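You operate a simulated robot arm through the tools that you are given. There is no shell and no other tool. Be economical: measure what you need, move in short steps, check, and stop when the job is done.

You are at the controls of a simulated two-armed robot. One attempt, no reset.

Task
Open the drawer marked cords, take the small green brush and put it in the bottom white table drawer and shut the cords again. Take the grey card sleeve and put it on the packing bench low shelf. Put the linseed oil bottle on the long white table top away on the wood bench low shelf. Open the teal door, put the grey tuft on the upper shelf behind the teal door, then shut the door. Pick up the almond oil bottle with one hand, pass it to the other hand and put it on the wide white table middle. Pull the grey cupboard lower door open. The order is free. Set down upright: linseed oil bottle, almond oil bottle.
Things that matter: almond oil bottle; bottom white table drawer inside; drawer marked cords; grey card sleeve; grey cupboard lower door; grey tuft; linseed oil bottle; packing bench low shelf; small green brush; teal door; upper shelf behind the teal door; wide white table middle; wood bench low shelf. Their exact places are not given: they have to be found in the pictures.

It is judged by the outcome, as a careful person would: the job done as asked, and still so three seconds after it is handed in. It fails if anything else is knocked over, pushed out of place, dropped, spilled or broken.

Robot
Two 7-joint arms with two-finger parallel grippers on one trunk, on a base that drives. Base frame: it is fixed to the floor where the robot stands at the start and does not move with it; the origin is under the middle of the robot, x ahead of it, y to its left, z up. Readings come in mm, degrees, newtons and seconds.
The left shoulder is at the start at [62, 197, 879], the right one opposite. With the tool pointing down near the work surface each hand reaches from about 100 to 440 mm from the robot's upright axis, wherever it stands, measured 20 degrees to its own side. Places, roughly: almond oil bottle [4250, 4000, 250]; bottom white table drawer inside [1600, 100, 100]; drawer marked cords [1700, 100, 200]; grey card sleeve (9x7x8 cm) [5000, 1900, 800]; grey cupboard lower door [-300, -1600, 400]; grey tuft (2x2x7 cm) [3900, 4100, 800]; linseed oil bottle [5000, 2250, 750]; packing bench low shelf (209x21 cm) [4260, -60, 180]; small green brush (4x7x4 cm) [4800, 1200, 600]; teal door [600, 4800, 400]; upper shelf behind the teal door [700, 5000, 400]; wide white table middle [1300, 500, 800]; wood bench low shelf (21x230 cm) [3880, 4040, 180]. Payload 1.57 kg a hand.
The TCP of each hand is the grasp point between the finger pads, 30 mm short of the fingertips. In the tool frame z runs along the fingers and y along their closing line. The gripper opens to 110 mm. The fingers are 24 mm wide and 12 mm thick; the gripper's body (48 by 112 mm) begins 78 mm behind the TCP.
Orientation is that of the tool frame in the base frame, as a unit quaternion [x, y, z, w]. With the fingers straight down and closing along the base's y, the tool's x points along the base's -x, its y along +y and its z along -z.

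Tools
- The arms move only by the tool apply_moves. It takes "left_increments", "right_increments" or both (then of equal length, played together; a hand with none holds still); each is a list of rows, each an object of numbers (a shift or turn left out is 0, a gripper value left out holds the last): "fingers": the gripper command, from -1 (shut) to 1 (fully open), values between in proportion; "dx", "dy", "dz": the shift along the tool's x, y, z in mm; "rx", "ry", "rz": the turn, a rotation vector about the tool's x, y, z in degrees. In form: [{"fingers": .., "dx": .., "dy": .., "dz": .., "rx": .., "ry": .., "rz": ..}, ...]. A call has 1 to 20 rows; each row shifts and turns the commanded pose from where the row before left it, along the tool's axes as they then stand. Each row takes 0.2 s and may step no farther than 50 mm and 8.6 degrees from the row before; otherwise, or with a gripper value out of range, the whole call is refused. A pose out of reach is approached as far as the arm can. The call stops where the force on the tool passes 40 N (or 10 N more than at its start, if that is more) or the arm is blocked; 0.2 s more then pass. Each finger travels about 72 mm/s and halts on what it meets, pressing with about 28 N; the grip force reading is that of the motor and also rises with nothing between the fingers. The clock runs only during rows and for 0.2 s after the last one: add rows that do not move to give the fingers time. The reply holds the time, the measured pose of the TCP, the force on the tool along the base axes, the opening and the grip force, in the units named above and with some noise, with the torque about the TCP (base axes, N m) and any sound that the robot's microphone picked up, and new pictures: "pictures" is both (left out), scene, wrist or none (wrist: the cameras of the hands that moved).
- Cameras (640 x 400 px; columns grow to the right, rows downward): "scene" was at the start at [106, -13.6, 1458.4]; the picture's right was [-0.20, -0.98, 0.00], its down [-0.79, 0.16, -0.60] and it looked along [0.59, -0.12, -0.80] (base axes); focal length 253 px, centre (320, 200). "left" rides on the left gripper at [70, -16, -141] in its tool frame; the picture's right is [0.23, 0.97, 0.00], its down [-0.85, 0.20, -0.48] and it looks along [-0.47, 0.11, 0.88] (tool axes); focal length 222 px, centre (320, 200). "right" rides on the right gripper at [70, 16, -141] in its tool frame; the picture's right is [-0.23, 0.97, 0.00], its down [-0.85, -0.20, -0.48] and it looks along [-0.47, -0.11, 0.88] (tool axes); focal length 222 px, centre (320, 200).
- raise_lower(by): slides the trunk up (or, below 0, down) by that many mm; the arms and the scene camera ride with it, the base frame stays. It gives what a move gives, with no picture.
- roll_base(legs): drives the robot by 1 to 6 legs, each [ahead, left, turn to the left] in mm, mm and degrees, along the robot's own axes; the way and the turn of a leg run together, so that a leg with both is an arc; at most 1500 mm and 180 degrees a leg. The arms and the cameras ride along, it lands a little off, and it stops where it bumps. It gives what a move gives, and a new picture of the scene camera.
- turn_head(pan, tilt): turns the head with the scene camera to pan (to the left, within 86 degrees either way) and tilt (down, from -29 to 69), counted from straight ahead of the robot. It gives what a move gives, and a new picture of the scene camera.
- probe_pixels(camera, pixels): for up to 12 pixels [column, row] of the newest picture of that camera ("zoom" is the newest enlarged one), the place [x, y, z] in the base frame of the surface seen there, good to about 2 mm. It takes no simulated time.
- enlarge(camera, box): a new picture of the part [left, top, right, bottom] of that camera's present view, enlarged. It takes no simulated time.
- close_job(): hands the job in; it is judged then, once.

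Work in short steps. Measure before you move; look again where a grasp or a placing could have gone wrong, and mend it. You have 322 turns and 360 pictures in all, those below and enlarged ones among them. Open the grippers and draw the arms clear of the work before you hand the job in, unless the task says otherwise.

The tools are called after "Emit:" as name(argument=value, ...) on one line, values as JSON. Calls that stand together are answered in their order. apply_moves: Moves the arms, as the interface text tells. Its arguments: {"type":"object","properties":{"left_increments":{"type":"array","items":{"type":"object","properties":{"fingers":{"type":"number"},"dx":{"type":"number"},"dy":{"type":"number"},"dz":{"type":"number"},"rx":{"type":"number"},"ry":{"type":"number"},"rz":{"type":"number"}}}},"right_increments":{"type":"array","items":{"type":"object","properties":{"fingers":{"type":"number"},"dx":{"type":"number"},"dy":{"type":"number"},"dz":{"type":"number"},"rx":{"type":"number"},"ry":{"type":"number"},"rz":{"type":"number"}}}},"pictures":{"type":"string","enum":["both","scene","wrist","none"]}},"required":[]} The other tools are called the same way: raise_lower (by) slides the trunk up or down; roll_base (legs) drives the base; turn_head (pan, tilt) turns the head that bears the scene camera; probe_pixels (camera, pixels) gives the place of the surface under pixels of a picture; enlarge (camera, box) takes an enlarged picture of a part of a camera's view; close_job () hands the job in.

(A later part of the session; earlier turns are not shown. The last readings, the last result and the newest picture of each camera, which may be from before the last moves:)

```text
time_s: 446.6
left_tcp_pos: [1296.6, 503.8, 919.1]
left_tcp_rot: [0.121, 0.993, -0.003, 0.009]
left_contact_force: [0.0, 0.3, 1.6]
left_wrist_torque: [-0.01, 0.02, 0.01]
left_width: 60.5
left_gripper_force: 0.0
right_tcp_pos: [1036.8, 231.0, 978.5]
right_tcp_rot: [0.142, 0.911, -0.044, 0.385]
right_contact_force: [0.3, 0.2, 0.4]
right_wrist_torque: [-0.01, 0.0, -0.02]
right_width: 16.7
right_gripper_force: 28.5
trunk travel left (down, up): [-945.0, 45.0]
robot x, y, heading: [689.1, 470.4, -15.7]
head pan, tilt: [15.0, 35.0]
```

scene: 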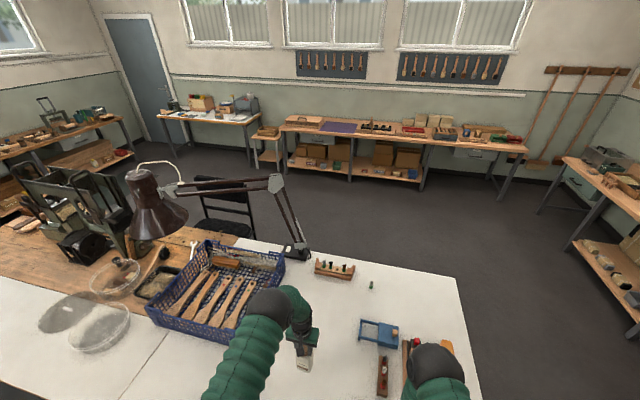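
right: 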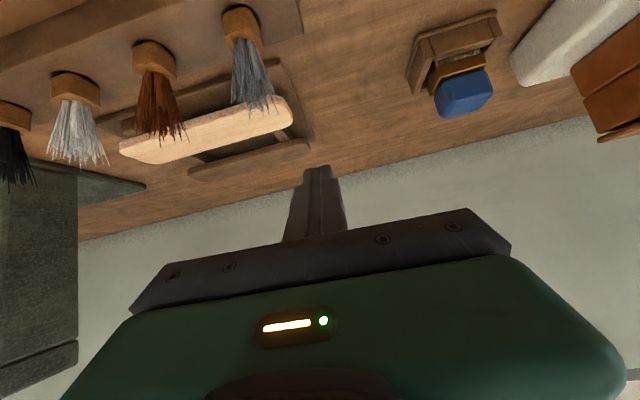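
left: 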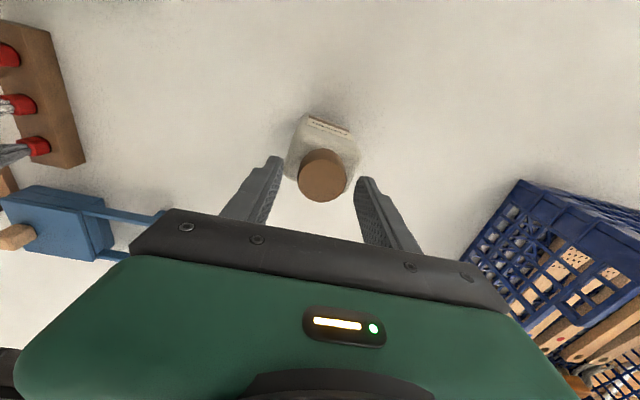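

The bottle stands. I raise the trunk 44 mm plus the arm, then back off.

Emit:
raise_lower(by=44)

Emit:
apply_moves(left_increments=[{"dz": -20}, {"dz": -20}], pictures="none")

Emit:
roll_base(legs=[[-350, 0, 0]])

Emit:
turn_head(pan=10, tilt=35)

```text
time_s: 447.4
left_tcp_pos: [1296.1, 505.2, 964.7]
left_tcp_rot: [0.121, 0.993, -0.003, 0.008]
left_contact_force: [0.5, 0.0, 0.5]
left_wrist_torque: [-0.02, -0.01, 0.02]
left_width: 60.6
left_gripper_force: 0.1
right_tcp_pos: [1037.4, 231.5, 1022.8]
right_tcp_rot: [0.143, 0.911, -0.046, 0.385]
right_contact_force: [-0.1, 0.3, -0.8]
right_wrist_torque: [-0.01, 0.03, 0.04]
right_width: 16.2
right_gripper_force: 28.4
trunk travel left (down, up): [-989.0, 1.0]
robot x, y, heading: [690.7, 464.0, -15.8]
head pan, tilt: [15.0, 35.0]
```

```text
time_s: 448.0
left_tcp_pos: [1295.8, 506.7, 1004.6]
left_tcp_rot: [0.121, 0.993, -0.004, 0.008]
left_contact_force: [-1.0, 0.3, -0.3]
left_wrist_torque: [0.0, 0.02, -0.02]
left_width: 60.5
left_gripper_force: 0.0
right_tcp_pos: [1035.3, 232.0, 1022.8]
right_tcp_rot: [0.143, 0.911, -0.045, 0.385]
right_contact_force: [0.0, -0.3, -1.0]
right_wrist_torque: [0.0, -0.01, 0.01]
right_width: 16.2
right_gripper_force: 28.0
trunk travel left (down, up): [-989.0, 1.0]
robot x, y, heading: [691.9, 468.1, -15.6]
head pan, tilt: [15.0, 35.0]
```

```text
time_s: 450.3
left_tcp_pos: [962.2, 604.0, 1002.5]
left_tcp_rot: [0.117, 0.993, -0.003, 0.007]
left_contact_force: [0.3, -0.1, -1.0]
left_wrist_torque: [0.03, 0.02, 0.0]
left_width: 60.4
left_gripper_force: 0.1
right_tcp_pos: [704.8, 325.7, 1023.0]
right_tcp_rot: [0.14, 0.911, -0.044, 0.385]
right_contact_force: [0.2, -0.6, -0.7]
right_wrist_torque: [0.0, 0.01, -0.02]
right_width: 16.3
right_gripper_force: 28.3
trunk travel left (down, up): [-989.0, 1.0]
robot x, y, heading: [352.5, 559.8, -15.4]
head pan, tilt: [15.0, 35.0]
```

scene: 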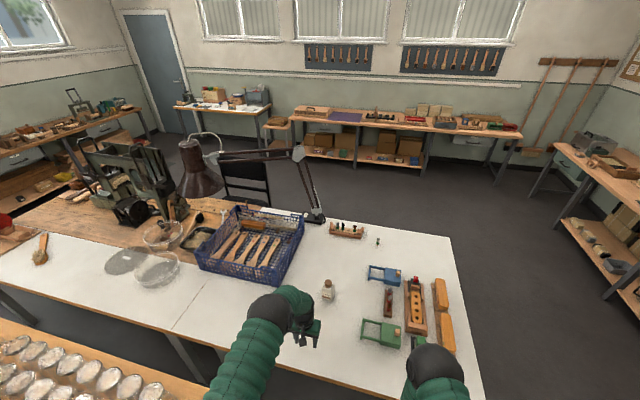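

```text
time_s: 451.0
left_tcp_pos: [959.3, 605.2, 1005.0]
left_tcp_rot: [0.117, 0.993, -0.003, 0.008]
left_contact_force: [-0.5, 0.3, -0.5]
left_wrist_torque: [0.03, -0.02, -0.02]
left_width: 60.6
left_gripper_force: 0.1
right_tcp_pos: [701.4, 326.8, 1023.4]
right_tcp_rot: [0.14, 0.911, -0.044, 0.386]
right_contact_force: [-0.7, -0.3, 0.4]
right_wrist_torque: [0.02, 0.03, 0.0]
right_width: 16.3
right_gripper_force: 27.8
trunk travel left (down, up): [-989.0, 1.0]
robot x, y, heading: [354.2, 557.4, -15.2]
head pan, tilt: [10.0, 35.0]
```

scene: 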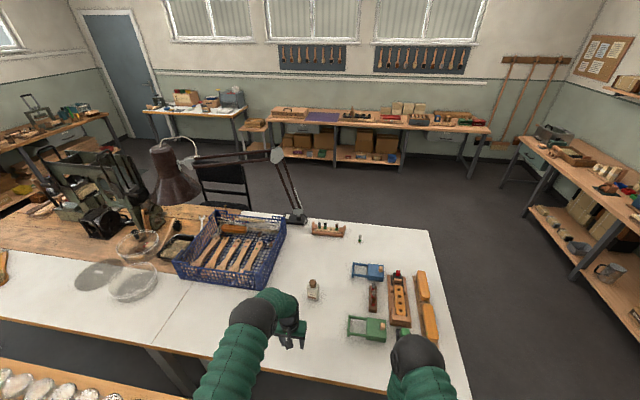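

Almond stands on the table middle, all else in place. I retract the left arm and drive back around to the sink unit.

Emit:
apply_moves(left_increments=[{"dx": 40}, {"dx": 40}, {"dx": 40}, {"dx": 40}, {"dx": 40}], pictures="none")

Emit:
roll_base(legs=[[-455, -1011, 0], [-438, 658, 0], [-438, 658, 0], [-97, 1217, 0], [-97, 1217, 0], [0, 0, 90]])

Emit:
raise_lower(by=-400)

Emit:
turn_head(pan=-25, tilt=30)

```text
time_s: 452.2
left_tcp_pos: [762.9, 650.3, 1004.2]
left_tcp_rot: [0.118, 0.993, -0.003, 0.01]
left_contact_force: [-0.1, -0.7, -0.7]
left_wrist_torque: [0.01, 0.02, -0.01]
left_width: 60.5
left_gripper_force: 0.0
right_tcp_pos: [699.5, 328.2, 1025.0]
right_tcp_rot: [0.141, 0.91, -0.045, 0.387]
right_contact_force: [-0.3, 0.2, -1.0]
right_wrist_torque: [0.0, -0.03, -0.01]
right_width: 16.3
right_gripper_force: 28.3
trunk travel left (down, up): [-989.0, 1.0]
robot x, y, heading: [354.1, 562.4, -15.2]
head pan, tilt: [10.0, 35.0]
```

```text
time_s: 481.0
left_tcp_pos: [-282.8, 4038.9, 1003.2]
left_tcp_rot: [-0.596, 0.803, 0.004, 0.009]
left_contact_force: [-0.1, -0.6, 0.4]
left_wrist_torque: [0.03, 0.01, 0.0]
left_width: 60.4
left_gripper_force: 0.0
right_tcp_pos: [37.6, 3955.4, 1024.7]
right_tcp_rot: [-0.522, 0.759, 0.233, 0.311]
right_contact_force: [-1.2, 0.1, 0.1]
right_wrist_torque: [0.0, 0.02, 0.03]
right_width: 16.5
right_gripper_force: 27.9
trunk travel left (down, up): [-989.0, 1.0]
robot x, y, heading: [-219.9, 3625.0, 71.0]
head pan, tilt: [10.0, 35.0]
```

scene: 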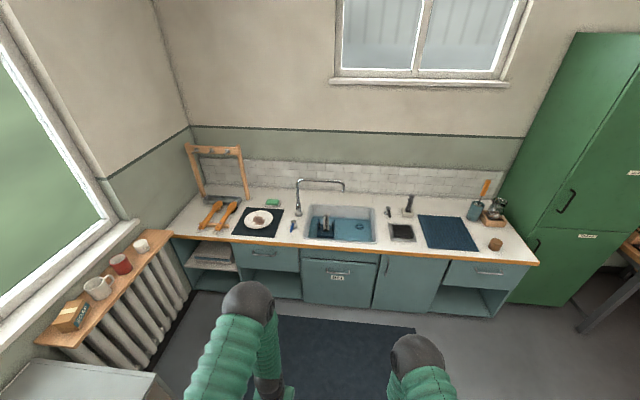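

```text
time_s: 484.8
left_tcp_pos: [-284.2, 4038.4, 604.6]
left_tcp_rot: [-0.594, 0.804, 0.005, 0.01]
left_contact_force: [0.0, 0.0, 0.2]
left_wrist_torque: [0.04, -0.03, 0.0]
left_width: 60.5
left_gripper_force: 0.0
right_tcp_pos: [36.1, 3954.0, 625.1]
right_tcp_rot: [-0.521, 0.759, 0.233, 0.313]
right_contact_force: [0.4, -0.4, -0.5]
right_wrist_torque: [-0.04, 0.02, 0.0]
right_width: 16.3
right_gripper_force: 27.8
trunk travel left (down, up): [-589.0, 401.0]
robot x, y, heading: [-218.1, 3623.3, 71.4]
head pan, tilt: [10.0, 35.0]
```

```text
time_s: 485.8
left_tcp_pos: [-283.5, 4036.8, 604.6]
left_tcp_rot: [-0.595, 0.804, 0.004, 0.009]
left_contact_force: [0.6, 0.4, -0.1]
left_wrist_torque: [0.0, 0.0, -0.01]
left_width: 60.7
left_gripper_force: 0.0
right_tcp_pos: [35.7, 3955.8, 624.3]
right_tcp_rot: [-0.522, 0.758, 0.234, 0.312]
right_contact_force: [-0.4, 0.6, 0.0]
right_wrist_torque: [-0.01, -0.01, -0.02]
right_width: 16.3
right_gripper_force: 28.4
trunk travel left (down, up): [-589.0, 401.0]
robot x, y, heading: [-218.6, 3626.1, 71.1]
head pan, tilt: [-25.0, 30.0]
```

scene: 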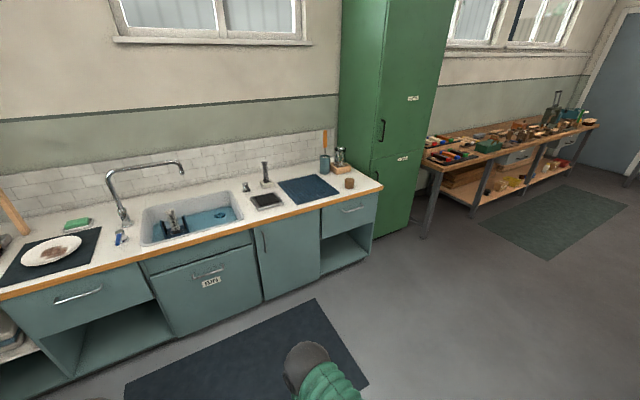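

Emit:
enlarge(camera="scene", box=[130, 180, 390, 340])

Emit:
probe_pixels(camera="zoom", pixels=[[332, 130], [332, 142], [332, 155], [315, 110], [325, 290], [468, 90], [468, 225], [400, 180], [340, 175], [400, 85], [540, 160]])

```text
2.46 times, centred on (260, 260) of scene
```

zoom: 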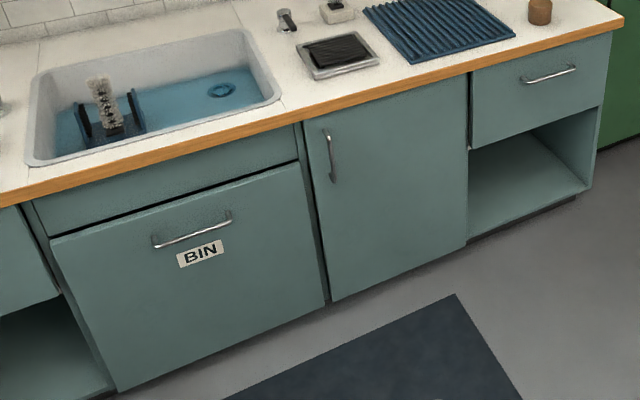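

```text
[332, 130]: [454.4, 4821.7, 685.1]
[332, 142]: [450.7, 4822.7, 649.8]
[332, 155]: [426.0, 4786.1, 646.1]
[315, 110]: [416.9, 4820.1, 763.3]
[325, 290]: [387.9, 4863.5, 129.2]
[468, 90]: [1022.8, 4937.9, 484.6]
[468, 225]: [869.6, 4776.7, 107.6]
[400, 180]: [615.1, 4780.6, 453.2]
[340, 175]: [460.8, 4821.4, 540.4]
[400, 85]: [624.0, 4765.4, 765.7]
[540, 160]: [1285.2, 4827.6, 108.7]
```

Emit:
probe_pixels(camera="zoom", pixels=[[327, 132], [329, 140], [331, 150], [332, 160], [333, 168], [333, 176], [331, 180], [305, 125], [330, 295], [466, 240], [466, 100]])

```text
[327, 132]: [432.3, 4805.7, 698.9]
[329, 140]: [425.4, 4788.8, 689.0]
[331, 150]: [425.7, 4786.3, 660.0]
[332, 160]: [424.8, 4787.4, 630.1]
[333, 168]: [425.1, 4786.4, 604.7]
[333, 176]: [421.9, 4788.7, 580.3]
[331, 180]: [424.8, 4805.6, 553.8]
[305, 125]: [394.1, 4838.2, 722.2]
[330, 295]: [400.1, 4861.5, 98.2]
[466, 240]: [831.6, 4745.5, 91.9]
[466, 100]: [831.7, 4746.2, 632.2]
```

The teal door's handle is a vertical bar at (425,4787), z 560–695; hinge on the right at ≈(828,4720). I pitch the left hand 45° and extend it for gripping the bar.

Emit:
apply_moves(left_increments=[{"ry": -8}, {"ry": -8}, {"ry": -8}, {"ry": -8}, {"ry": -8}, {"ry": -5}, {"dx": -20, "dz": 20}, {"dx": -20, "dz": 20}, {"dx": -20, "dz": 20}, {"dx": -18, "dz": 18}], pictures="none")

```text
time_s: 488.0
left_tcp_pos: [-250.8, 4144.9, 607.4]
left_tcp_rot: [-0.548, 0.739, 0.232, 0.316]
left_contact_force: [-0.9, -0.5, -0.4]
left_wrist_torque: [0.03, -0.03, 0.0]
left_width: 60.4
left_gripper_force: 0.0
right_tcp_pos: [36.7, 3955.1, 623.8]
right_tcp_rot: [-0.522, 0.759, 0.233, 0.312]
right_contact_force: [-0.3, 0.9, 0.1]
right_wrist_torque: [0.01, 0.02, 0.01]
right_width: 16.5
right_gripper_force: 27.8
trunk travel left (down, up): [-589.0, 401.0]
robot x, y, heading: [-218.1, 3624.0, 71.3]
head pan, tilt: [-25.0, 30.0]
```

I turn to heading 75° and drive to 150 mm short of the handle.

Emit:
roll_base(legs=[[0, 0, 3.7], [656, -518, 0]])

Emit:
raise_lower(by=18)

Emit:
enlarge(camera="left", box=[0, 0, 640, 400])

```text
time_s: 492.9
left_tcp_pos: [368.2, 4635.3, 607.7]
left_tcp_rot: [-0.578, 0.716, 0.245, 0.307]
left_contact_force: [0.1, -1.7, 0.0]
left_wrist_torque: [0.02, 0.0, -0.02]
left_width: 60.4
left_gripper_force: 0.1
right_tcp_pos: [671.0, 4470.8, 625.1]
right_tcp_rot: [-0.552, 0.737, 0.246, 0.303]
right_contact_force: [0.5, -0.4, -0.4]
right_wrist_torque: [0.02, 0.0, 0.02]
right_width: 16.3
right_gripper_force: 28.4
trunk travel left (down, up): [-589.0, 401.0]
robot x, y, heading: [446.6, 4122.6, 75.9]
head pan, tilt: [-25.0, 30.0]
```

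scene: 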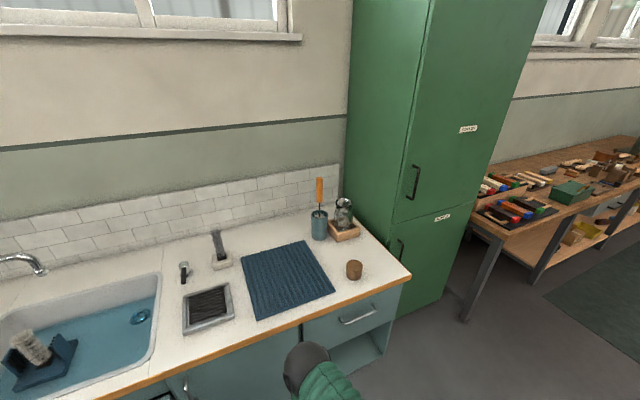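

```text
time_s: 493.6
left_tcp_pos: [370.7, 4634.5, 626.1]
left_tcp_rot: [-0.577, 0.716, 0.245, 0.307]
left_contact_force: [0.2, -0.6, 0.3]
left_wrist_torque: [-0.01, 0.03, -0.01]
left_width: 60.4
left_gripper_force: 0.0
right_tcp_pos: [671.1, 4469.5, 642.7]
right_tcp_rot: [-0.552, 0.737, 0.245, 0.303]
right_contact_force: [0.1, 0.1, -0.1]
right_wrist_torque: [0.01, -0.01, 0.05]
right_width: 16.3
right_gripper_force: 27.9
trunk travel left (down, up): [-607.0, 383.0]
robot x, y, heading: [444.1, 4119.4, 76.1]
head pan, tilt: [-25.0, 30.0]
```

```text
1.00 times, centred on (320, 200) of left (not enlarged: the box is as wide or as high as the picture)
```

zoom: 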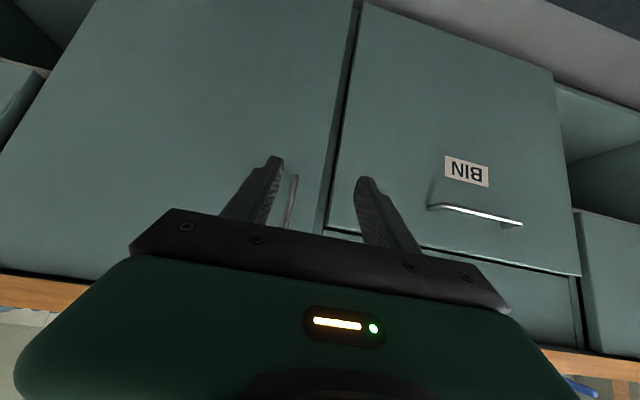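

The bar lies between the fingers. I shift 16 right, advance 157, and close.

Emit:
roll_base(legs=[[0, -16, 0], [155, 0, 0]])

Emit:
apply_moves(left_increments=[{"fingers": -1}, {"fingers": -1}, {"fingers": -1}, {"fingers": -1}], pictures="wrist")

```text
time_s: 495.3
left_tcp_pos: [425.2, 4783.0, 627.3]
left_tcp_rot: [-0.574, 0.718, 0.243, 0.309]
left_contact_force: [0.2, -0.6, 0.5]
left_wrist_torque: [0.0, 0.0, 0.02]
left_width: 60.6
left_gripper_force: 0.0
right_tcp_pos: [725.6, 4615.0, 644.2]
right_tcp_rot: [-0.55, 0.738, 0.245, 0.304]
right_contact_force: [0.5, 0.1, 0.5]
right_wrist_torque: [-0.02, 0.03, -0.04]
right_width: 16.3
right_gripper_force: 27.6
trunk travel left (down, up): [-607.0, 383.0]
robot x, y, heading: [498.1, 4269.1, 75.8]
head pan, tilt: [-25.0, 30.0]
```

scene: 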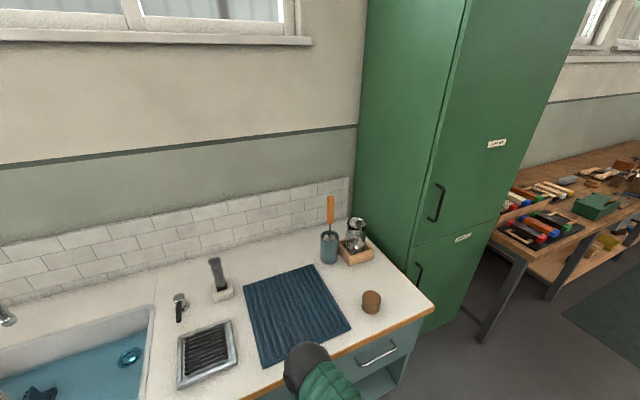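

```text
time_s: 496.3
left_tcp_pos: [425.8, 4781.9, 626.8]
left_tcp_rot: [-0.575, 0.717, 0.246, 0.308]
left_contact_force: [-6.3, -0.5, 10.3]
left_wrist_torque: [0.08, 0.45, 0.16]
left_width: 11.9
left_gripper_force: 29.1
right_tcp_pos: [727.3, 4614.5, 644.4]
right_tcp_rot: [-0.55, 0.738, 0.247, 0.303]
right_contact_force: [-0.9, -0.6, 0.0]
right_wrist_torque: [-0.03, 0.04, 0.0]
right_width: 16.4
right_gripper_force: 27.7
trunk travel left (down, up): [-607.0, 383.0]
robot x, y, heading: [496.1, 4266.7, 75.7]
head pan, tilt: [-25.0, 30.0]
```

left: 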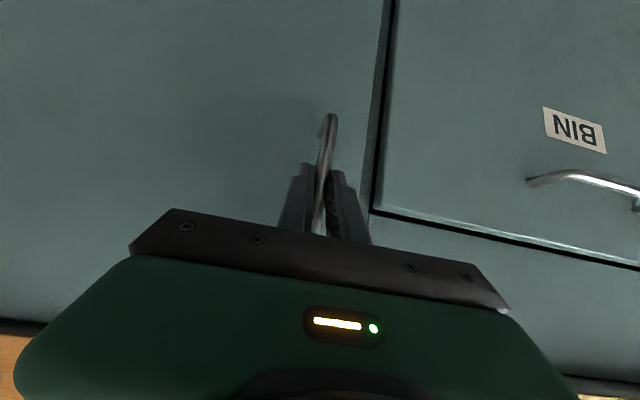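

Bar gripped (12 mm). I open the door by driving the base on an arc around the hinge, first 6°.

Emit:
roll_base(legs=[[-22, -55, 6]])

```text
time_s: 497.5
left_tcp_pos: [421.6, 4735.4, 627.4]
left_tcp_rot: [-0.614, 0.685, 0.263, 0.291]
left_contact_force: [-1.1, -0.1, 13.3]
left_wrist_torque: [-0.69, 0.42, 0.08]
left_width: 12.2
left_gripper_force: 28.8
right_tcp_pos: [743.2, 4600.8, 641.9]
right_tcp_rot: [-0.588, 0.708, 0.262, 0.29]
right_contact_force: [0.6, 0.3, -0.3]
right_wrist_torque: [-0.04, -0.02, 0.01]
right_width: 16.1
right_gripper_force: 27.9
trunk travel left (down, up): [-607.0, 383.0]
robot x, y, heading: [550.3, 4230.7, 81.7]
head pan, tilt: [-25.0, 30.0]
stopped in leg 1: the force on the tool passed its limit at 43 N (the readings are from after the stop); the commanded pose is now the measured one
```

scene: 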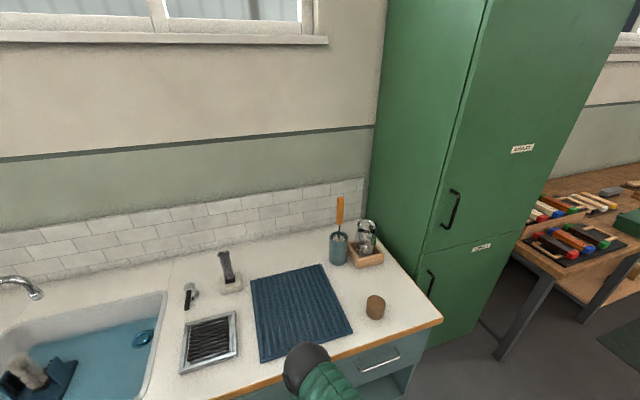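

It works. I continue with more arc increments.

Emit:
roll_base(legs=[[-22, -55, 6], [-22, -55, 6], [-22, -55, 6], [-22, -55, 6]])

```text
time_s: 498.3
left_tcp_pos: [421.3, 4722.3, 627.7]
left_tcp_rot: [-0.622, 0.675, 0.266, 0.294]
left_contact_force: [-9.8, -0.5, -24.3]
left_wrist_torque: [0.3, 1.0, 0.08]
left_width: 12.2
left_gripper_force: 29.1
right_tcp_pos: [738.5, 4599.0, 644.2]
right_tcp_rot: [-0.599, 0.698, 0.267, 0.286]
right_contact_force: [0.0, 0.1, 0.3]
right_wrist_torque: [0.03, 0.02, 0.02]
right_width: 16.4
right_gripper_force: 27.9
trunk travel left (down, up): [-607.0, 383.0]
robot x, y, heading: [563.6, 4227.8, 83.2]
head pan, tilt: [-25.0, 30.0]
stopped in leg 1: the force on the tool passed its limit at 42 N (the readings are from after the stop); the commanded pose is now the measured one
```

scene: 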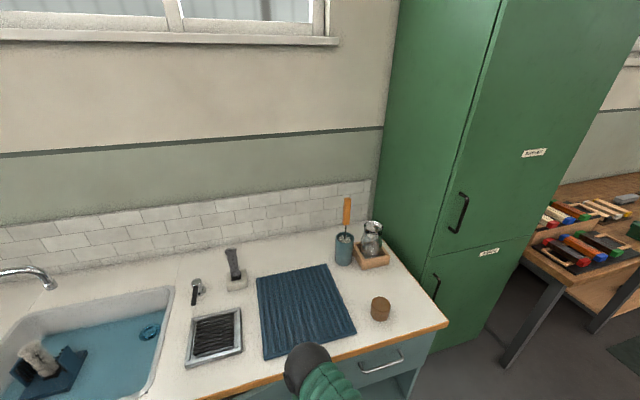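

Emit:
apply_moves(left_increments=[{"fingers": -0.6}, {"fingers": -0.6}, {"fingers": -1}, {"fingers": -1}], pictures="none")

Emit:
roll_base(legs=[[-22, -55, 6], [-22, -55, 6], [-22, -55, 6]])

```text
time_s: 499.3
left_tcp_pos: [422.2, 4725.3, 630.1]
left_tcp_rot: [-0.621, 0.674, 0.269, 0.298]
left_contact_force: [-24.1, 0.7, 7.3]
left_wrist_torque: [-0.17, 1.27, 0.26]
left_width: 12.0
left_gripper_force: 29.3
right_tcp_pos: [739.1, 4597.7, 645.6]
right_tcp_rot: [-0.6, 0.697, 0.268, 0.287]
right_contact_force: [-0.2, 0.9, 0.1]
right_wrist_torque: [0.0, 0.03, -0.01]
right_width: 16.2
right_gripper_force: 28.1
trunk travel left (down, up): [-607.0, 383.0]
robot x, y, heading: [561.8, 4221.7, 83.6]
head pan, tilt: [-25.0, 30.0]
```

```text
time_s: 500.4
left_tcp_pos: [424.7, 4681.8, 630.7]
left_tcp_rot: [0.655, -0.641, -0.285, -0.28]
left_contact_force: [-18.3, -1.5, -3.1]
left_wrist_torque: [0.67, -0.03, 0.07]
left_width: 11.6
left_gripper_force: 29.3
right_tcp_pos: [752.3, 4588.6, 643.4]
right_tcp_rot: [-0.633, 0.667, 0.284, 0.271]
right_contact_force: [0.3, 0.0, -0.3]
right_wrist_torque: [-0.01, 0.03, 0.0]
right_width: 16.2
right_gripper_force: 28.3
trunk travel left (down, up): [-607.0, 383.0]
robot x, y, heading: [611.3, 4204.0, 89.4]
head pan, tilt: [-25.0, 30.0]
stopped in leg 1: the force on the tool passed its limit at 48 N (the readings are from after the stop); the commanded pose is now the measured one
```

scene: 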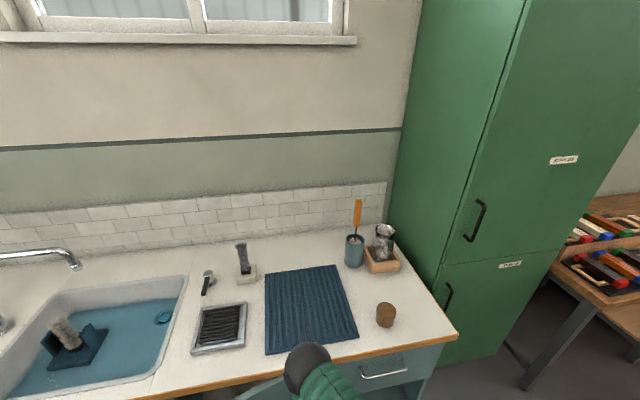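

Door ~14° open. I relieve the sideways strain (8 mm left) and continue.

Emit:
roll_base(legs=[[0, 9, 0], [-22, -53, 6]])

```text
time_s: 502.1
left_tcp_pos: [430.7, 4638.7, 632.7]
left_tcp_rot: [0.681, -0.612, -0.289, -0.279]
left_contact_force: [16.7, 3.9, -8.3]
left_wrist_torque: [-0.95, 0.9, 0.0]
left_width: 12.8
left_gripper_force: 29.1
right_tcp_pos: [752.0, 4580.0, 647.1]
right_tcp_rot: [0.669, -0.63, -0.298, -0.259]
right_contact_force: [0.7, -0.6, -0.5]
right_wrist_torque: [-0.01, 0.0, -0.01]
right_width: 16.2
right_gripper_force: 28.3
trunk travel left (down, up): [-607.0, 383.0]
robot x, y, heading: [658.1, 4180.0, 95.3]
head pan, tilt: [-25.0, 30.0]
stopped in leg 2: the force on the tool passed its limit at 51 N (the readings are from after the stop); the commanded pose is now the measured one
```

scene: 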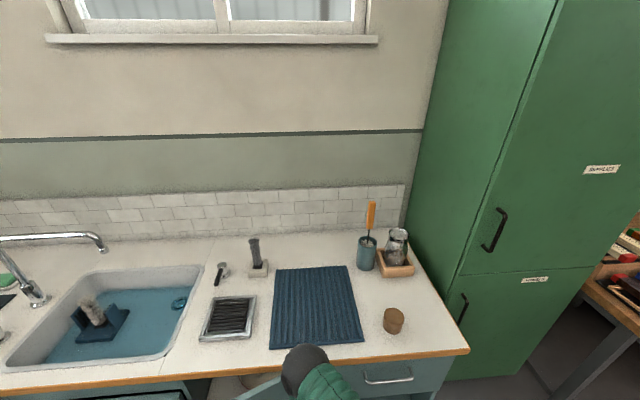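

~20° open. I continue.

Emit:
roll_base(legs=[[-22, -57, 6], [-22, -55, 6]])

Emit:
roll_base(legs=[[-22, -55, 6], [-22, -55, 6]])

```text
time_s: 502.8
left_tcp_pos: [432.8, 4630.6, 634.8]
left_tcp_rot: [0.685, -0.605, -0.29, -0.283]
left_contact_force: [-5.7, -1.8, -23.3]
left_wrist_torque: [0.35, 1.01, -0.01]
left_width: 12.9
left_gripper_force: 30.2
right_tcp_pos: [750.2, 4576.0, 650.4]
right_tcp_rot: [0.676, -0.622, -0.302, -0.257]
right_contact_force: [0.6, -0.7, -0.6]
right_wrist_torque: [0.0, 0.0, -0.02]
right_width: 16.2
right_gripper_force: 27.5
trunk travel left (down, up): [-607.0, 383.0]
robot x, y, heading: [666.6, 4174.9, 96.7]
head pan, tilt: [-25.0, 30.0]
stopped in leg 1: the force on the tool passed its limit at 46 N (the readings are from after the stop); the commanded pose is now the measured one
```

scene: 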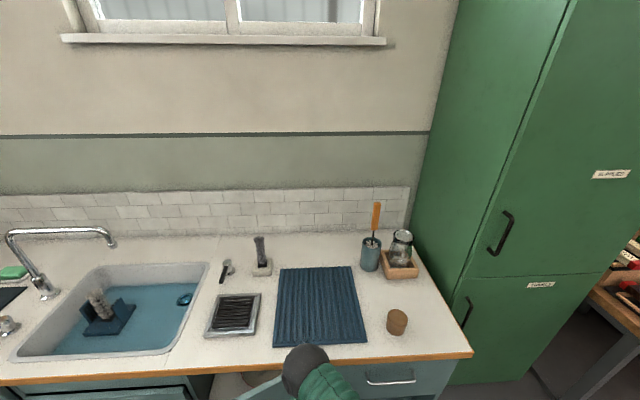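

```text
time_s: 503.9
left_tcp_pos: [446.2, 4589.7, 637.1]
left_tcp_rot: [0.715, -0.568, -0.309, -0.264]
left_contact_force: [-16.5, -5.4, -14.0]
left_wrist_torque: [0.44, 1.1, 0.05]
left_width: 12.8
left_gripper_force: 30.2
right_tcp_pos: [769.8, 4566.5, 649.1]
right_tcp_rot: [0.705, -0.586, -0.318, -0.24]
right_contact_force: [1.2, -0.9, -0.3]
right_wrist_torque: [0.04, 0.02, 0.03]
right_width: 16.3
right_gripper_force: 27.5
trunk travel left (down, up): [-607.0, 383.0]
robot x, y, heading: [724.0, 4162.6, 102.6]
head pan, tilt: [-25.0, 30.0]
stopped in leg 1: the force on the tool passed its limit at 47 N (the readings are from after the stop); the commanded pose is now the measured one
```

scene: 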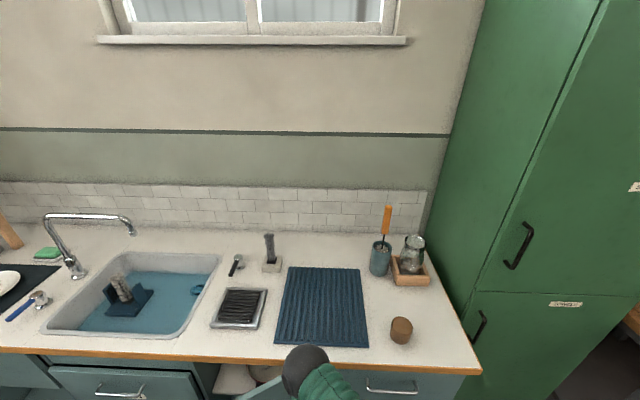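

About 28° open. I release the handle, move the left hand left of and above the handle, and close its fingers, ready to hook behind the door edge.

Emit:
apply_moves(left_increments=[{"fingers": -0.4}, {"fingers": -0.4}, {"dz": -35}, {"dz": -35}, {"dy": 30}, {"dy": 30, "fingers": -1}, {"dx": -44}, {"dx": -44}], pictures="wrist")

```text
time_s: 505.7
left_tcp_pos: [385.4, 4585.5, 752.5]
left_tcp_rot: [0.712, -0.57, -0.308, -0.27]
left_contact_force: [0.6, 0.2, 0.0]
left_wrist_torque: [-0.01, 0.0, -0.03]
left_width: 0.0
left_gripper_force: 21.7
right_tcp_pos: [770.7, 4566.7, 649.9]
right_tcp_rot: [0.705, -0.587, -0.318, -0.241]
right_contact_force: [0.6, -1.0, -0.6]
right_wrist_torque: [-0.01, 0.06, 0.02]
right_width: 16.4
right_gripper_force: 27.8
trunk travel left (down, up): [-607.0, 383.0]
robot x, y, heading: [725.1, 4168.2, 102.6]
head pan, tilt: [-25.0, 30.0]
```

left: 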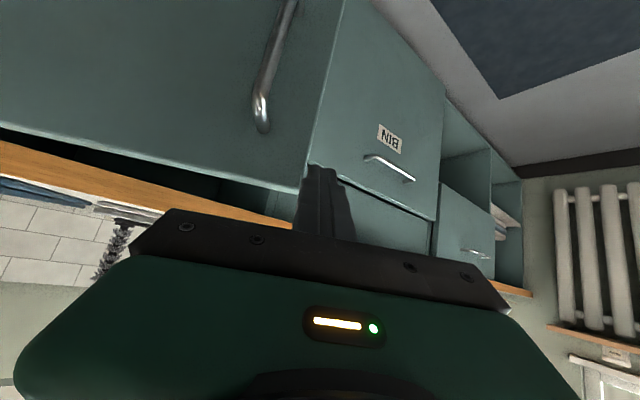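

The fingers point just left of the door's free edge. I insert 110 mm along the axis, then slide right behind the door.

Emit:
apply_moves(left_increments=[{"dz": 28}, {"dz": 28}, {"dz": 28}, {"dz": 26}, {"dy": -20}, {"dy": -20}, {"dy": -15}], pictures="wrist")

```text
time_s: 506.9
left_tcp_pos: [374.1, 4666.1, 676.0]
left_tcp_rot: [0.718, -0.562, -0.317, -0.261]
left_contact_force: [-5.4, -1.9, -3.9]
left_wrist_torque: [-0.05, 0.16, 0.03]
left_width: 0.1
left_gripper_force: 21.8
right_tcp_pos: [767.8, 4566.5, 650.8]
right_tcp_rot: [0.706, -0.586, -0.317, -0.242]
right_contact_force: [-0.5, 0.2, -0.1]
right_wrist_torque: [0.0, -0.02, -0.01]
right_width: 16.2
right_gripper_force: 28.1
trunk travel left (down, up): [-607.0, 383.0]
robot x, y, heading: [724.0, 4166.0, 102.6]
head pan, tilt: [-25.0, 30.0]
stopped in row 6 (left hand): the force on the tool passed its limit at 48 N (the readings are from after the stop); the commanded pose is now the measured one
```

left: 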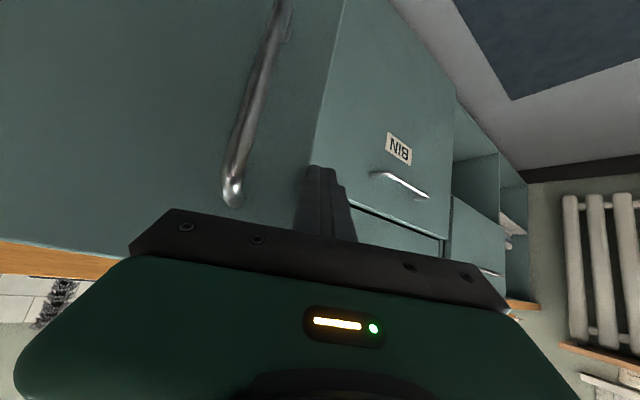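

The straight finger only meets the edge; I need the tip angled behind the door. I back 25 mm left and yaw the tool ~35° clockwise.

Emit:
apply_moves(left_increments=[{"dy": 25}, {"rx": 5.2, "rz": 4.7}, {"rx": 5.2, "rz": 4.7}, {"rx": 5.2, "rz": 4.7}, {"rx": 5.2, "rz": 4.7}, {"rx": 5.2, "rz": 4.7}], pictures="wrist")

```text
time_s: 508.4
left_tcp_pos: [352.2, 4660.6, 678.6]
left_tcp_rot: [-0.51, 0.753, 0.229, 0.348]
left_contact_force: [-0.9, 0.3, -0.4]
left_wrist_torque: [0.01, 0.03, -0.01]
left_width: 0.0
left_gripper_force: 21.7
right_tcp_pos: [767.4, 4567.2, 651.9]
right_tcp_rot: [0.706, -0.585, -0.318, -0.241]
right_contact_force: [0.0, -0.4, -0.9]
right_wrist_torque: [0.0, 0.0, 0.0]
right_width: 16.6
right_gripper_force: 28.1
trunk travel left (down, up): [-607.0, 383.0]
robot x, y, heading: [723.2, 4165.0, 102.7]
head pan, tilt: [-25.0, 30.0]
```

left: 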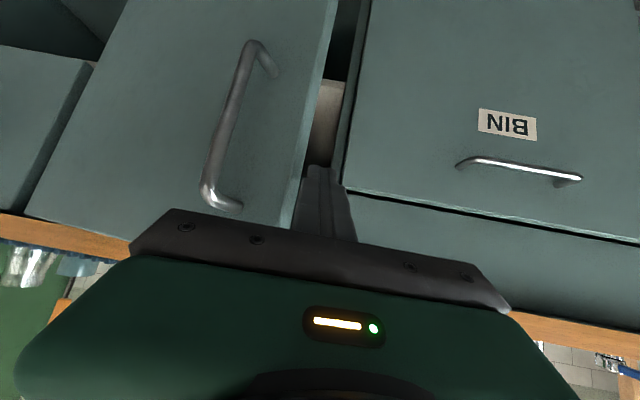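

The tip points into the gap now. I move in 35 mm and right, then pull back with the base.

Emit:
apply_moves(left_increments=[{"dz": 18, "dy": -12}, {"dz": 18, "dy": -12}, {"dy": -12}], pictures="none")

Emit:
roll_base(legs=[[-120, 0, 0]])

Emit:
enlarge(camera="left", box=[0, 0, 640, 400])

```text
time_s: 508.8
left_tcp_pos: [359.5, 4674.3, 669.8]
left_tcp_rot: [-0.515, 0.747, 0.241, 0.344]
left_contact_force: [-2.8, -0.1, 2.5]
left_wrist_torque: [0.09, 0.01, 0.07]
left_width: 0.0
left_gripper_force: 21.7
right_tcp_pos: [766.0, 4566.0, 650.1]
right_tcp_rot: [0.706, -0.585, -0.319, -0.241]
right_contact_force: [1.6, 0.1, 0.8]
right_wrist_torque: [-0.03, 0.01, 0.02]
right_width: 16.2
right_gripper_force: 27.5
trunk travel left (down, up): [-607.0, 383.0]
robot x, y, heading: [722.2, 4164.8, 102.7]
head pan, tilt: [-25.0, 30.0]
stopped in row 2 (left hand): the force on the tool passed its limit at 51 N (the readings are from after the stop); the commanded pose is now the measured one
```

```text
time_s: 510.1
left_tcp_pos: [385.0, 4552.4, 669.2]
left_tcp_rot: [-0.515, 0.748, 0.24, 0.343]
left_contact_force: [-18.1, -7.5, -13.0]
left_wrist_torque: [-0.35, 0.44, 0.34]
left_width: 0.1
left_gripper_force: 21.0
right_tcp_pos: [793.6, 4444.2, 651.7]
right_tcp_rot: [0.706, -0.584, -0.318, -0.241]
right_contact_force: [-0.5, -0.7, -0.3]
right_wrist_torque: [-0.02, 0.03, 0.0]
right_width: 16.1
right_gripper_force: 28.0
trunk travel left (down, up): [-607.0, 383.0]
robot x, y, heading: [750.1, 4047.7, 102.7]
head pan, tilt: [-25.0, 30.0]
```

scene: 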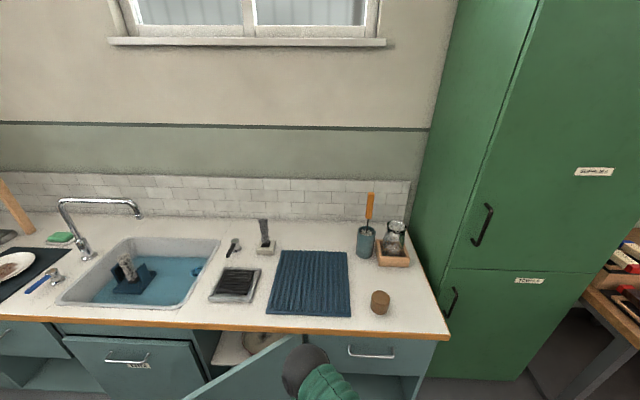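

```text
1.00 times, centred on (320, 200) of left (not enlarged: the box is as wide or as high as the picture)
```

zoom: 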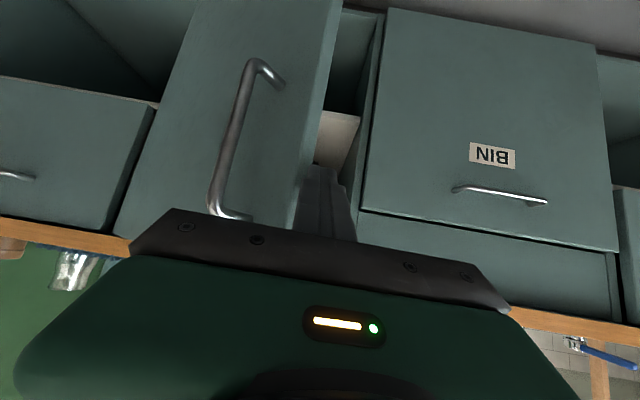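

The door swings with the hook (~45°). I continue back and to the right.

Emit:
roll_base(legs=[[-100, -70, 0]])

Emit:
roll_base(legs=[[-60, -120, 0]])

```text
time_s: 510.9
left_tcp_pos: [393.6, 4532.5, 679.4]
left_tcp_rot: [-0.517, 0.744, 0.256, 0.338]
left_contact_force: [-4.8, -1.8, 0.8]
left_wrist_torque: [-0.03, 0.21, 0.26]
left_width: 0.0
left_gripper_force: 21.0
right_tcp_pos: [813.3, 4424.2, 654.0]
right_tcp_rot: [0.704, -0.584, -0.323, -0.241]
right_contact_force: [-0.7, -0.1, -0.6]
right_wrist_torque: [0.01, -0.03, 0.03]
right_width: 16.3
right_gripper_force: 28.0
trunk travel left (down, up): [-607.0, 383.0]
robot x, y, heading: [769.7, 4026.7, 102.9]
head pan, tilt: [-25.0, 30.0]
stopped in leg 1: the force on the tool passed its limit at 47 N (the readings are from after the stop); the commanded pose is now the measured one
```

scene: 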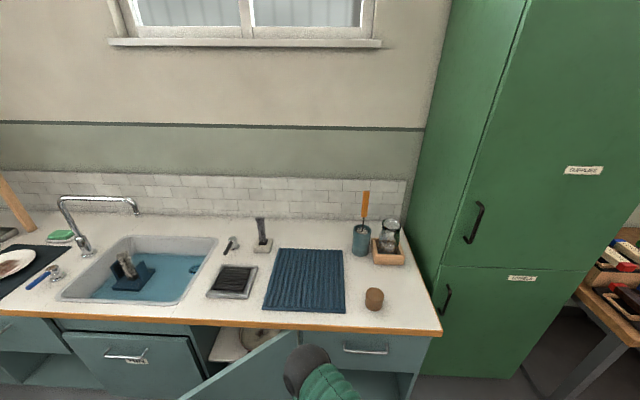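

```text
time_s: 511.7
left_tcp_pos: [394.4, 4529.3, 684.0]
left_tcp_rot: [-0.521, 0.741, 0.264, 0.331]
left_contact_force: [-5.7, -2.6, -1.9]
left_wrist_torque: [-0.11, 0.14, 0.11]
left_width: 0.0
left_gripper_force: 21.5
right_tcp_pos: [828.1, 4419.6, 655.8]
right_tcp_rot: [0.703, -0.584, -0.326, -0.24]
right_contact_force: [0.0, -0.8, -0.3]
right_wrist_torque: [0.02, -0.03, 0.01]
right_width: 16.1
right_gripper_force: 28.0
trunk travel left (down, up): [-607.0, 383.0]
robot x, y, heading: [774.4, 4021.1, 102.8]
head pan, tilt: [-25.0, 30.0]
stopped in leg 1: the force on the tool passed its limit at 49 N (the readings are from after the stop); the commanded pose is now the measured one
```

scene: 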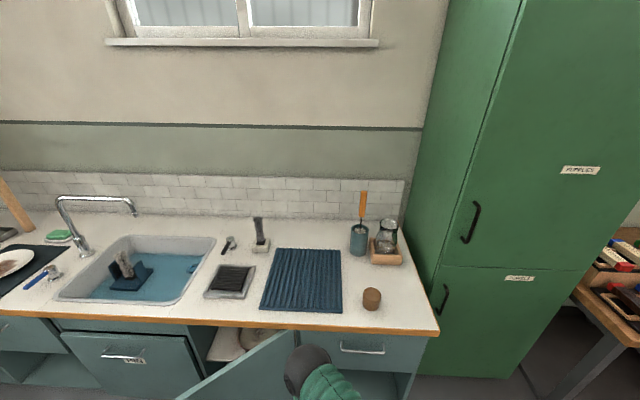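

Moving right presses along the door; the pull must be mostly backward. I retry straight back.

Emit:
roll_base(legs=[[0, 15, 0], [-130, 0, 0]])

Emit:
turn_head(pan=10, tilt=45)

```text
time_s: 513.4
left_tcp_pos: [418.6, 4404.7, 685.3]
left_tcp_rot: [-0.518, 0.744, 0.264, 0.329]
left_contact_force: [-0.1, -0.1, 0.3]
left_wrist_torque: [0.01, -0.01, 0.01]
left_width: 0.0
left_gripper_force: 21.7
right_tcp_pos: [847.1, 4294.2, 653.2]
right_tcp_rot: [0.701, -0.586, -0.327, -0.239]
right_contact_force: [-0.2, -0.2, 0.0]
right_wrist_torque: [0.02, 0.04, 0.04]
right_width: 16.2
right_gripper_force: 27.9
trunk travel left (down, up): [-607.0, 383.0]
robot x, y, heading: [789.7, 3895.5, 102.7]
head pan, tilt: [-25.0, 30.0]
```

scene: 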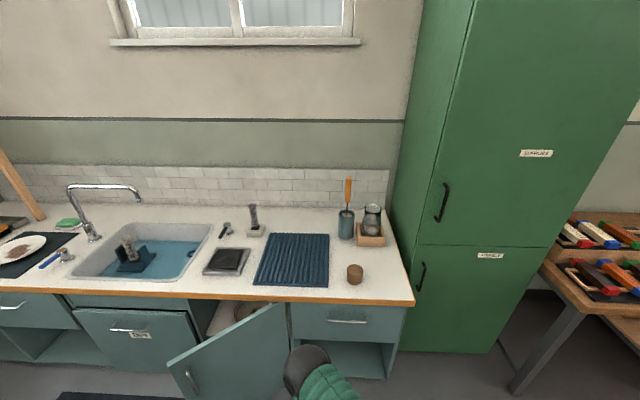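

```text
time_s: 514.4
left_tcp_pos: [414.6, 4403.1, 685.1]
left_tcp_rot: [-0.518, 0.743, 0.264, 0.332]
left_contact_force: [-0.4, 0.1, -0.1]
left_wrist_torque: [-0.01, -0.02, -0.06]
left_width: 0.1
left_gripper_force: 21.8
right_tcp_pos: [845.2, 4292.0, 653.7]
right_tcp_rot: [0.702, -0.586, -0.326, -0.241]
right_contact_force: [-0.1, -1.1, 0.5]
right_wrist_torque: [-0.04, 0.02, 0.02]
right_width: 16.4
right_gripper_force: 28.3
trunk travel left (down, up): [-607.0, 383.0]
robot x, y, heading: [795.4, 3894.7, 103.0]
head pan, tilt: [10.0, 45.0]
```

scene: 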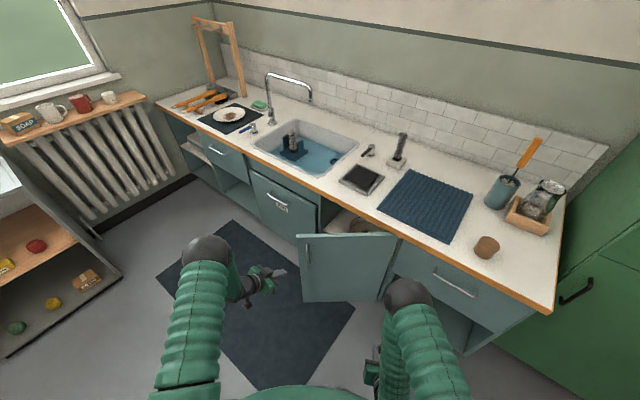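

The hook slipped off with the door ~45° open. I probe the door to plan a push from its inner side.

Emit:
probe_pixels(camera="scene", pixels=[[303, 240], [345, 238], [388, 238], [304, 295], [308, 254], [350, 220], [385, 270]])

Emit:
enlarge(camera="scene", box=[230, 180, 430, 320])

```text
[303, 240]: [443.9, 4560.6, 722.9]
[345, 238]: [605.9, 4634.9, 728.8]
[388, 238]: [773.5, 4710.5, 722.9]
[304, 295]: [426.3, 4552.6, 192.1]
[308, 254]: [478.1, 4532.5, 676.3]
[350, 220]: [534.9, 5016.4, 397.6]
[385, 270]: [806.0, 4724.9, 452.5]
```

```text
2.86 times, centred on (330, 250) of scene
```

zoom: 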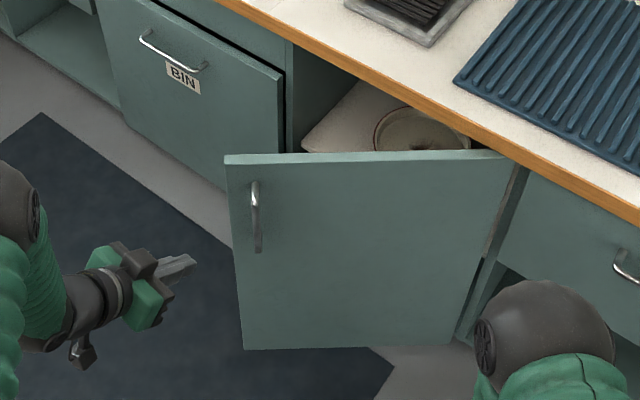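

Door is at ~39°. I drive the left hand back in deeper behind the edge (ahead 280).

Emit:
roll_base(legs=[[0, 12, 0], [285, 0, 0]])

Emit:
enlarge(camera="scene", box=[180, 180, 460, 380])

```text
time_s: 516.7
left_tcp_pos: [340.2, 4671.1, 685.2]
left_tcp_rot: [-0.52, 0.742, 0.266, 0.329]
left_contact_force: [0.3, 0.1, 0.0]
left_wrist_torque: [0.01, 0.0, 0.02]
left_width: 0.0
left_gripper_force: 21.5
right_tcp_pos: [771.0, 4561.1, 653.1]
right_tcp_rot: [0.703, -0.584, -0.327, -0.239]
right_contact_force: [0.1, 0.6, -0.2]
right_wrist_torque: [0.0, -0.01, 0.03]
right_width: 16.2
right_gripper_force: 27.9
trunk travel left (down, up): [-607.0, 383.0]
robot x, y, heading: [721.7, 4164.7, 103.1]
head pan, tilt: [10.0, 45.0]
```

scene: 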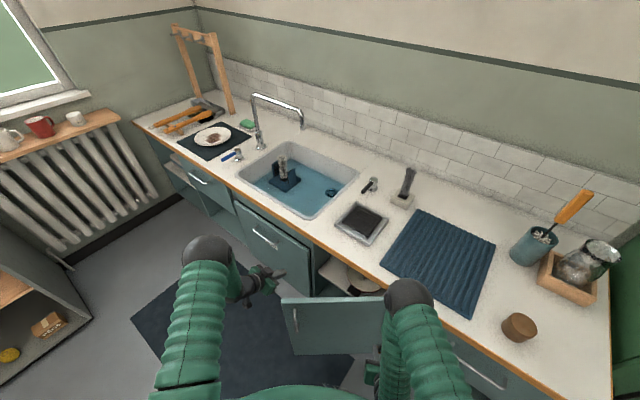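

```text
2.00 times, centred on (320, 280) of scene
```

zoom: 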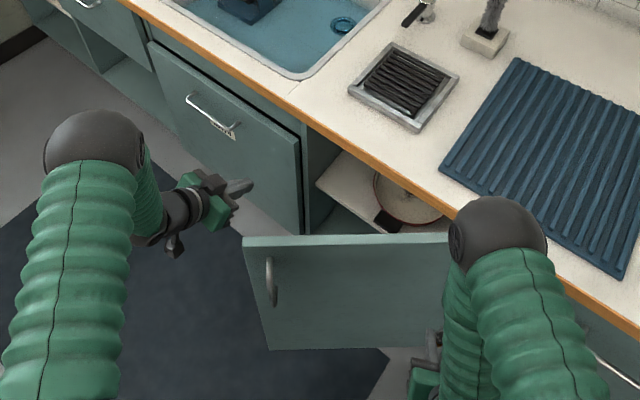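

The left finger is behind the door plane, left of the edge. I shift it right by arm then pull back with the base.

Emit:
apply_moves(left_increments=[{"dy": -20}, {"dy": -20}, {"dy": -15}], pictures="none")

Emit:
roll_base(legs=[[-90, -10, 0]])

Emit:
roll_base(legs=[[-60, -50, 0]])

```text
time_s: 517.5
left_tcp_pos: [394.3, 4651.0, 683.5]
left_tcp_rot: [-0.52, 0.742, 0.266, 0.33]
left_contact_force: [-0.2, -1.0, -0.7]
left_wrist_torque: [-0.02, 0.01, 0.02]
left_width: 0.0
left_gripper_force: 21.4
right_tcp_pos: [770.4, 4560.5, 654.6]
right_tcp_rot: [0.703, -0.584, -0.327, -0.24]
right_contact_force: [0.4, -0.2, 0.7]
right_wrist_torque: [0.02, 0.0, 0.01]
right_width: 16.5
right_gripper_force: 27.6
trunk travel left (down, up): [-607.0, 383.0]
robot x, y, heading: [720.0, 4166.2, 102.9]
head pan, tilt: [10.0, 45.0]
```

```text
time_s: 518.6
left_tcp_pos: [421.8, 4565.3, 683.3]
left_tcp_rot: [-0.519, 0.742, 0.265, 0.332]
left_contact_force: [-0.7, -0.6, 0.6]
left_wrist_torque: [0.05, 0.0, -0.01]
left_width: 0.1
left_gripper_force: 20.9
right_tcp_pos: [798.8, 4474.3, 655.2]
right_tcp_rot: [0.703, -0.583, -0.327, -0.241]
right_contact_force: [-0.9, -0.2, 0.0]
right_wrist_torque: [0.01, -0.01, -0.05]
right_width: 16.1
right_gripper_force: 28.2
trunk travel left (down, up): [-607.0, 383.0]
robot x, y, heading: [749.7, 4078.2, 103.1]
head pan, tilt: [10.0, 45.0]
```

scene: 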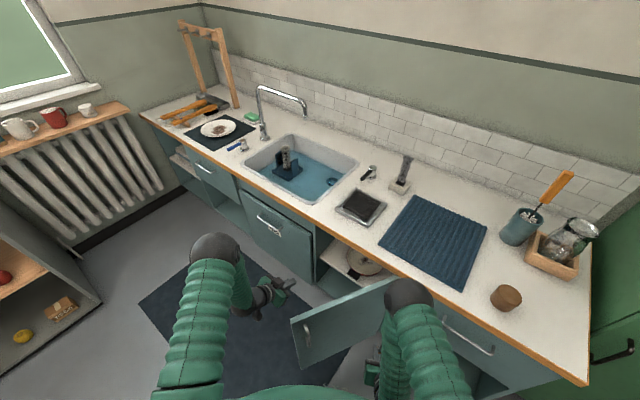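

```text
time_s: 519.6
left_tcp_pos: [473.2, 4514.8, 680.6]
left_tcp_rot: [-0.522, 0.738, 0.264, 0.336]
left_contact_force: [-1.4, -0.4, -1.1]
left_wrist_torque: [0.05, -0.07, -0.07]
left_width: 0.1
left_gripper_force: 21.7
right_tcp_pos: [852.0, 4425.2, 657.2]
right_tcp_rot: [0.705, -0.581, -0.325, -0.244]
right_contact_force: [-1.2, -1.0, -0.9]
right_wrist_torque: [0.01, -0.09, -0.08]
right_width: 16.3
right_gripper_force: 27.7
trunk travel left (down, up): [-607.0, 383.0]
robot x, y, heading: [808.1, 4035.1, 103.3]
head pan, tilt: [10.0, 45.0]
```

scene: 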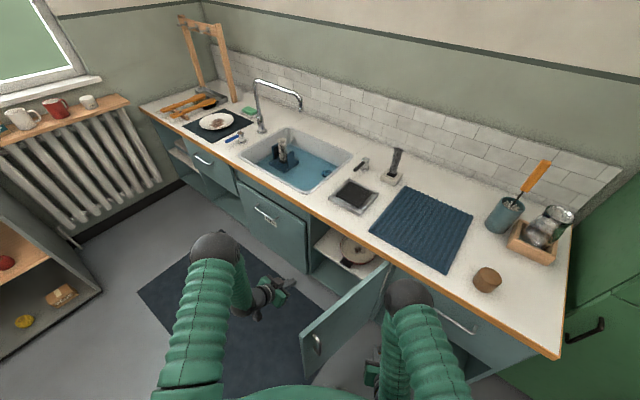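

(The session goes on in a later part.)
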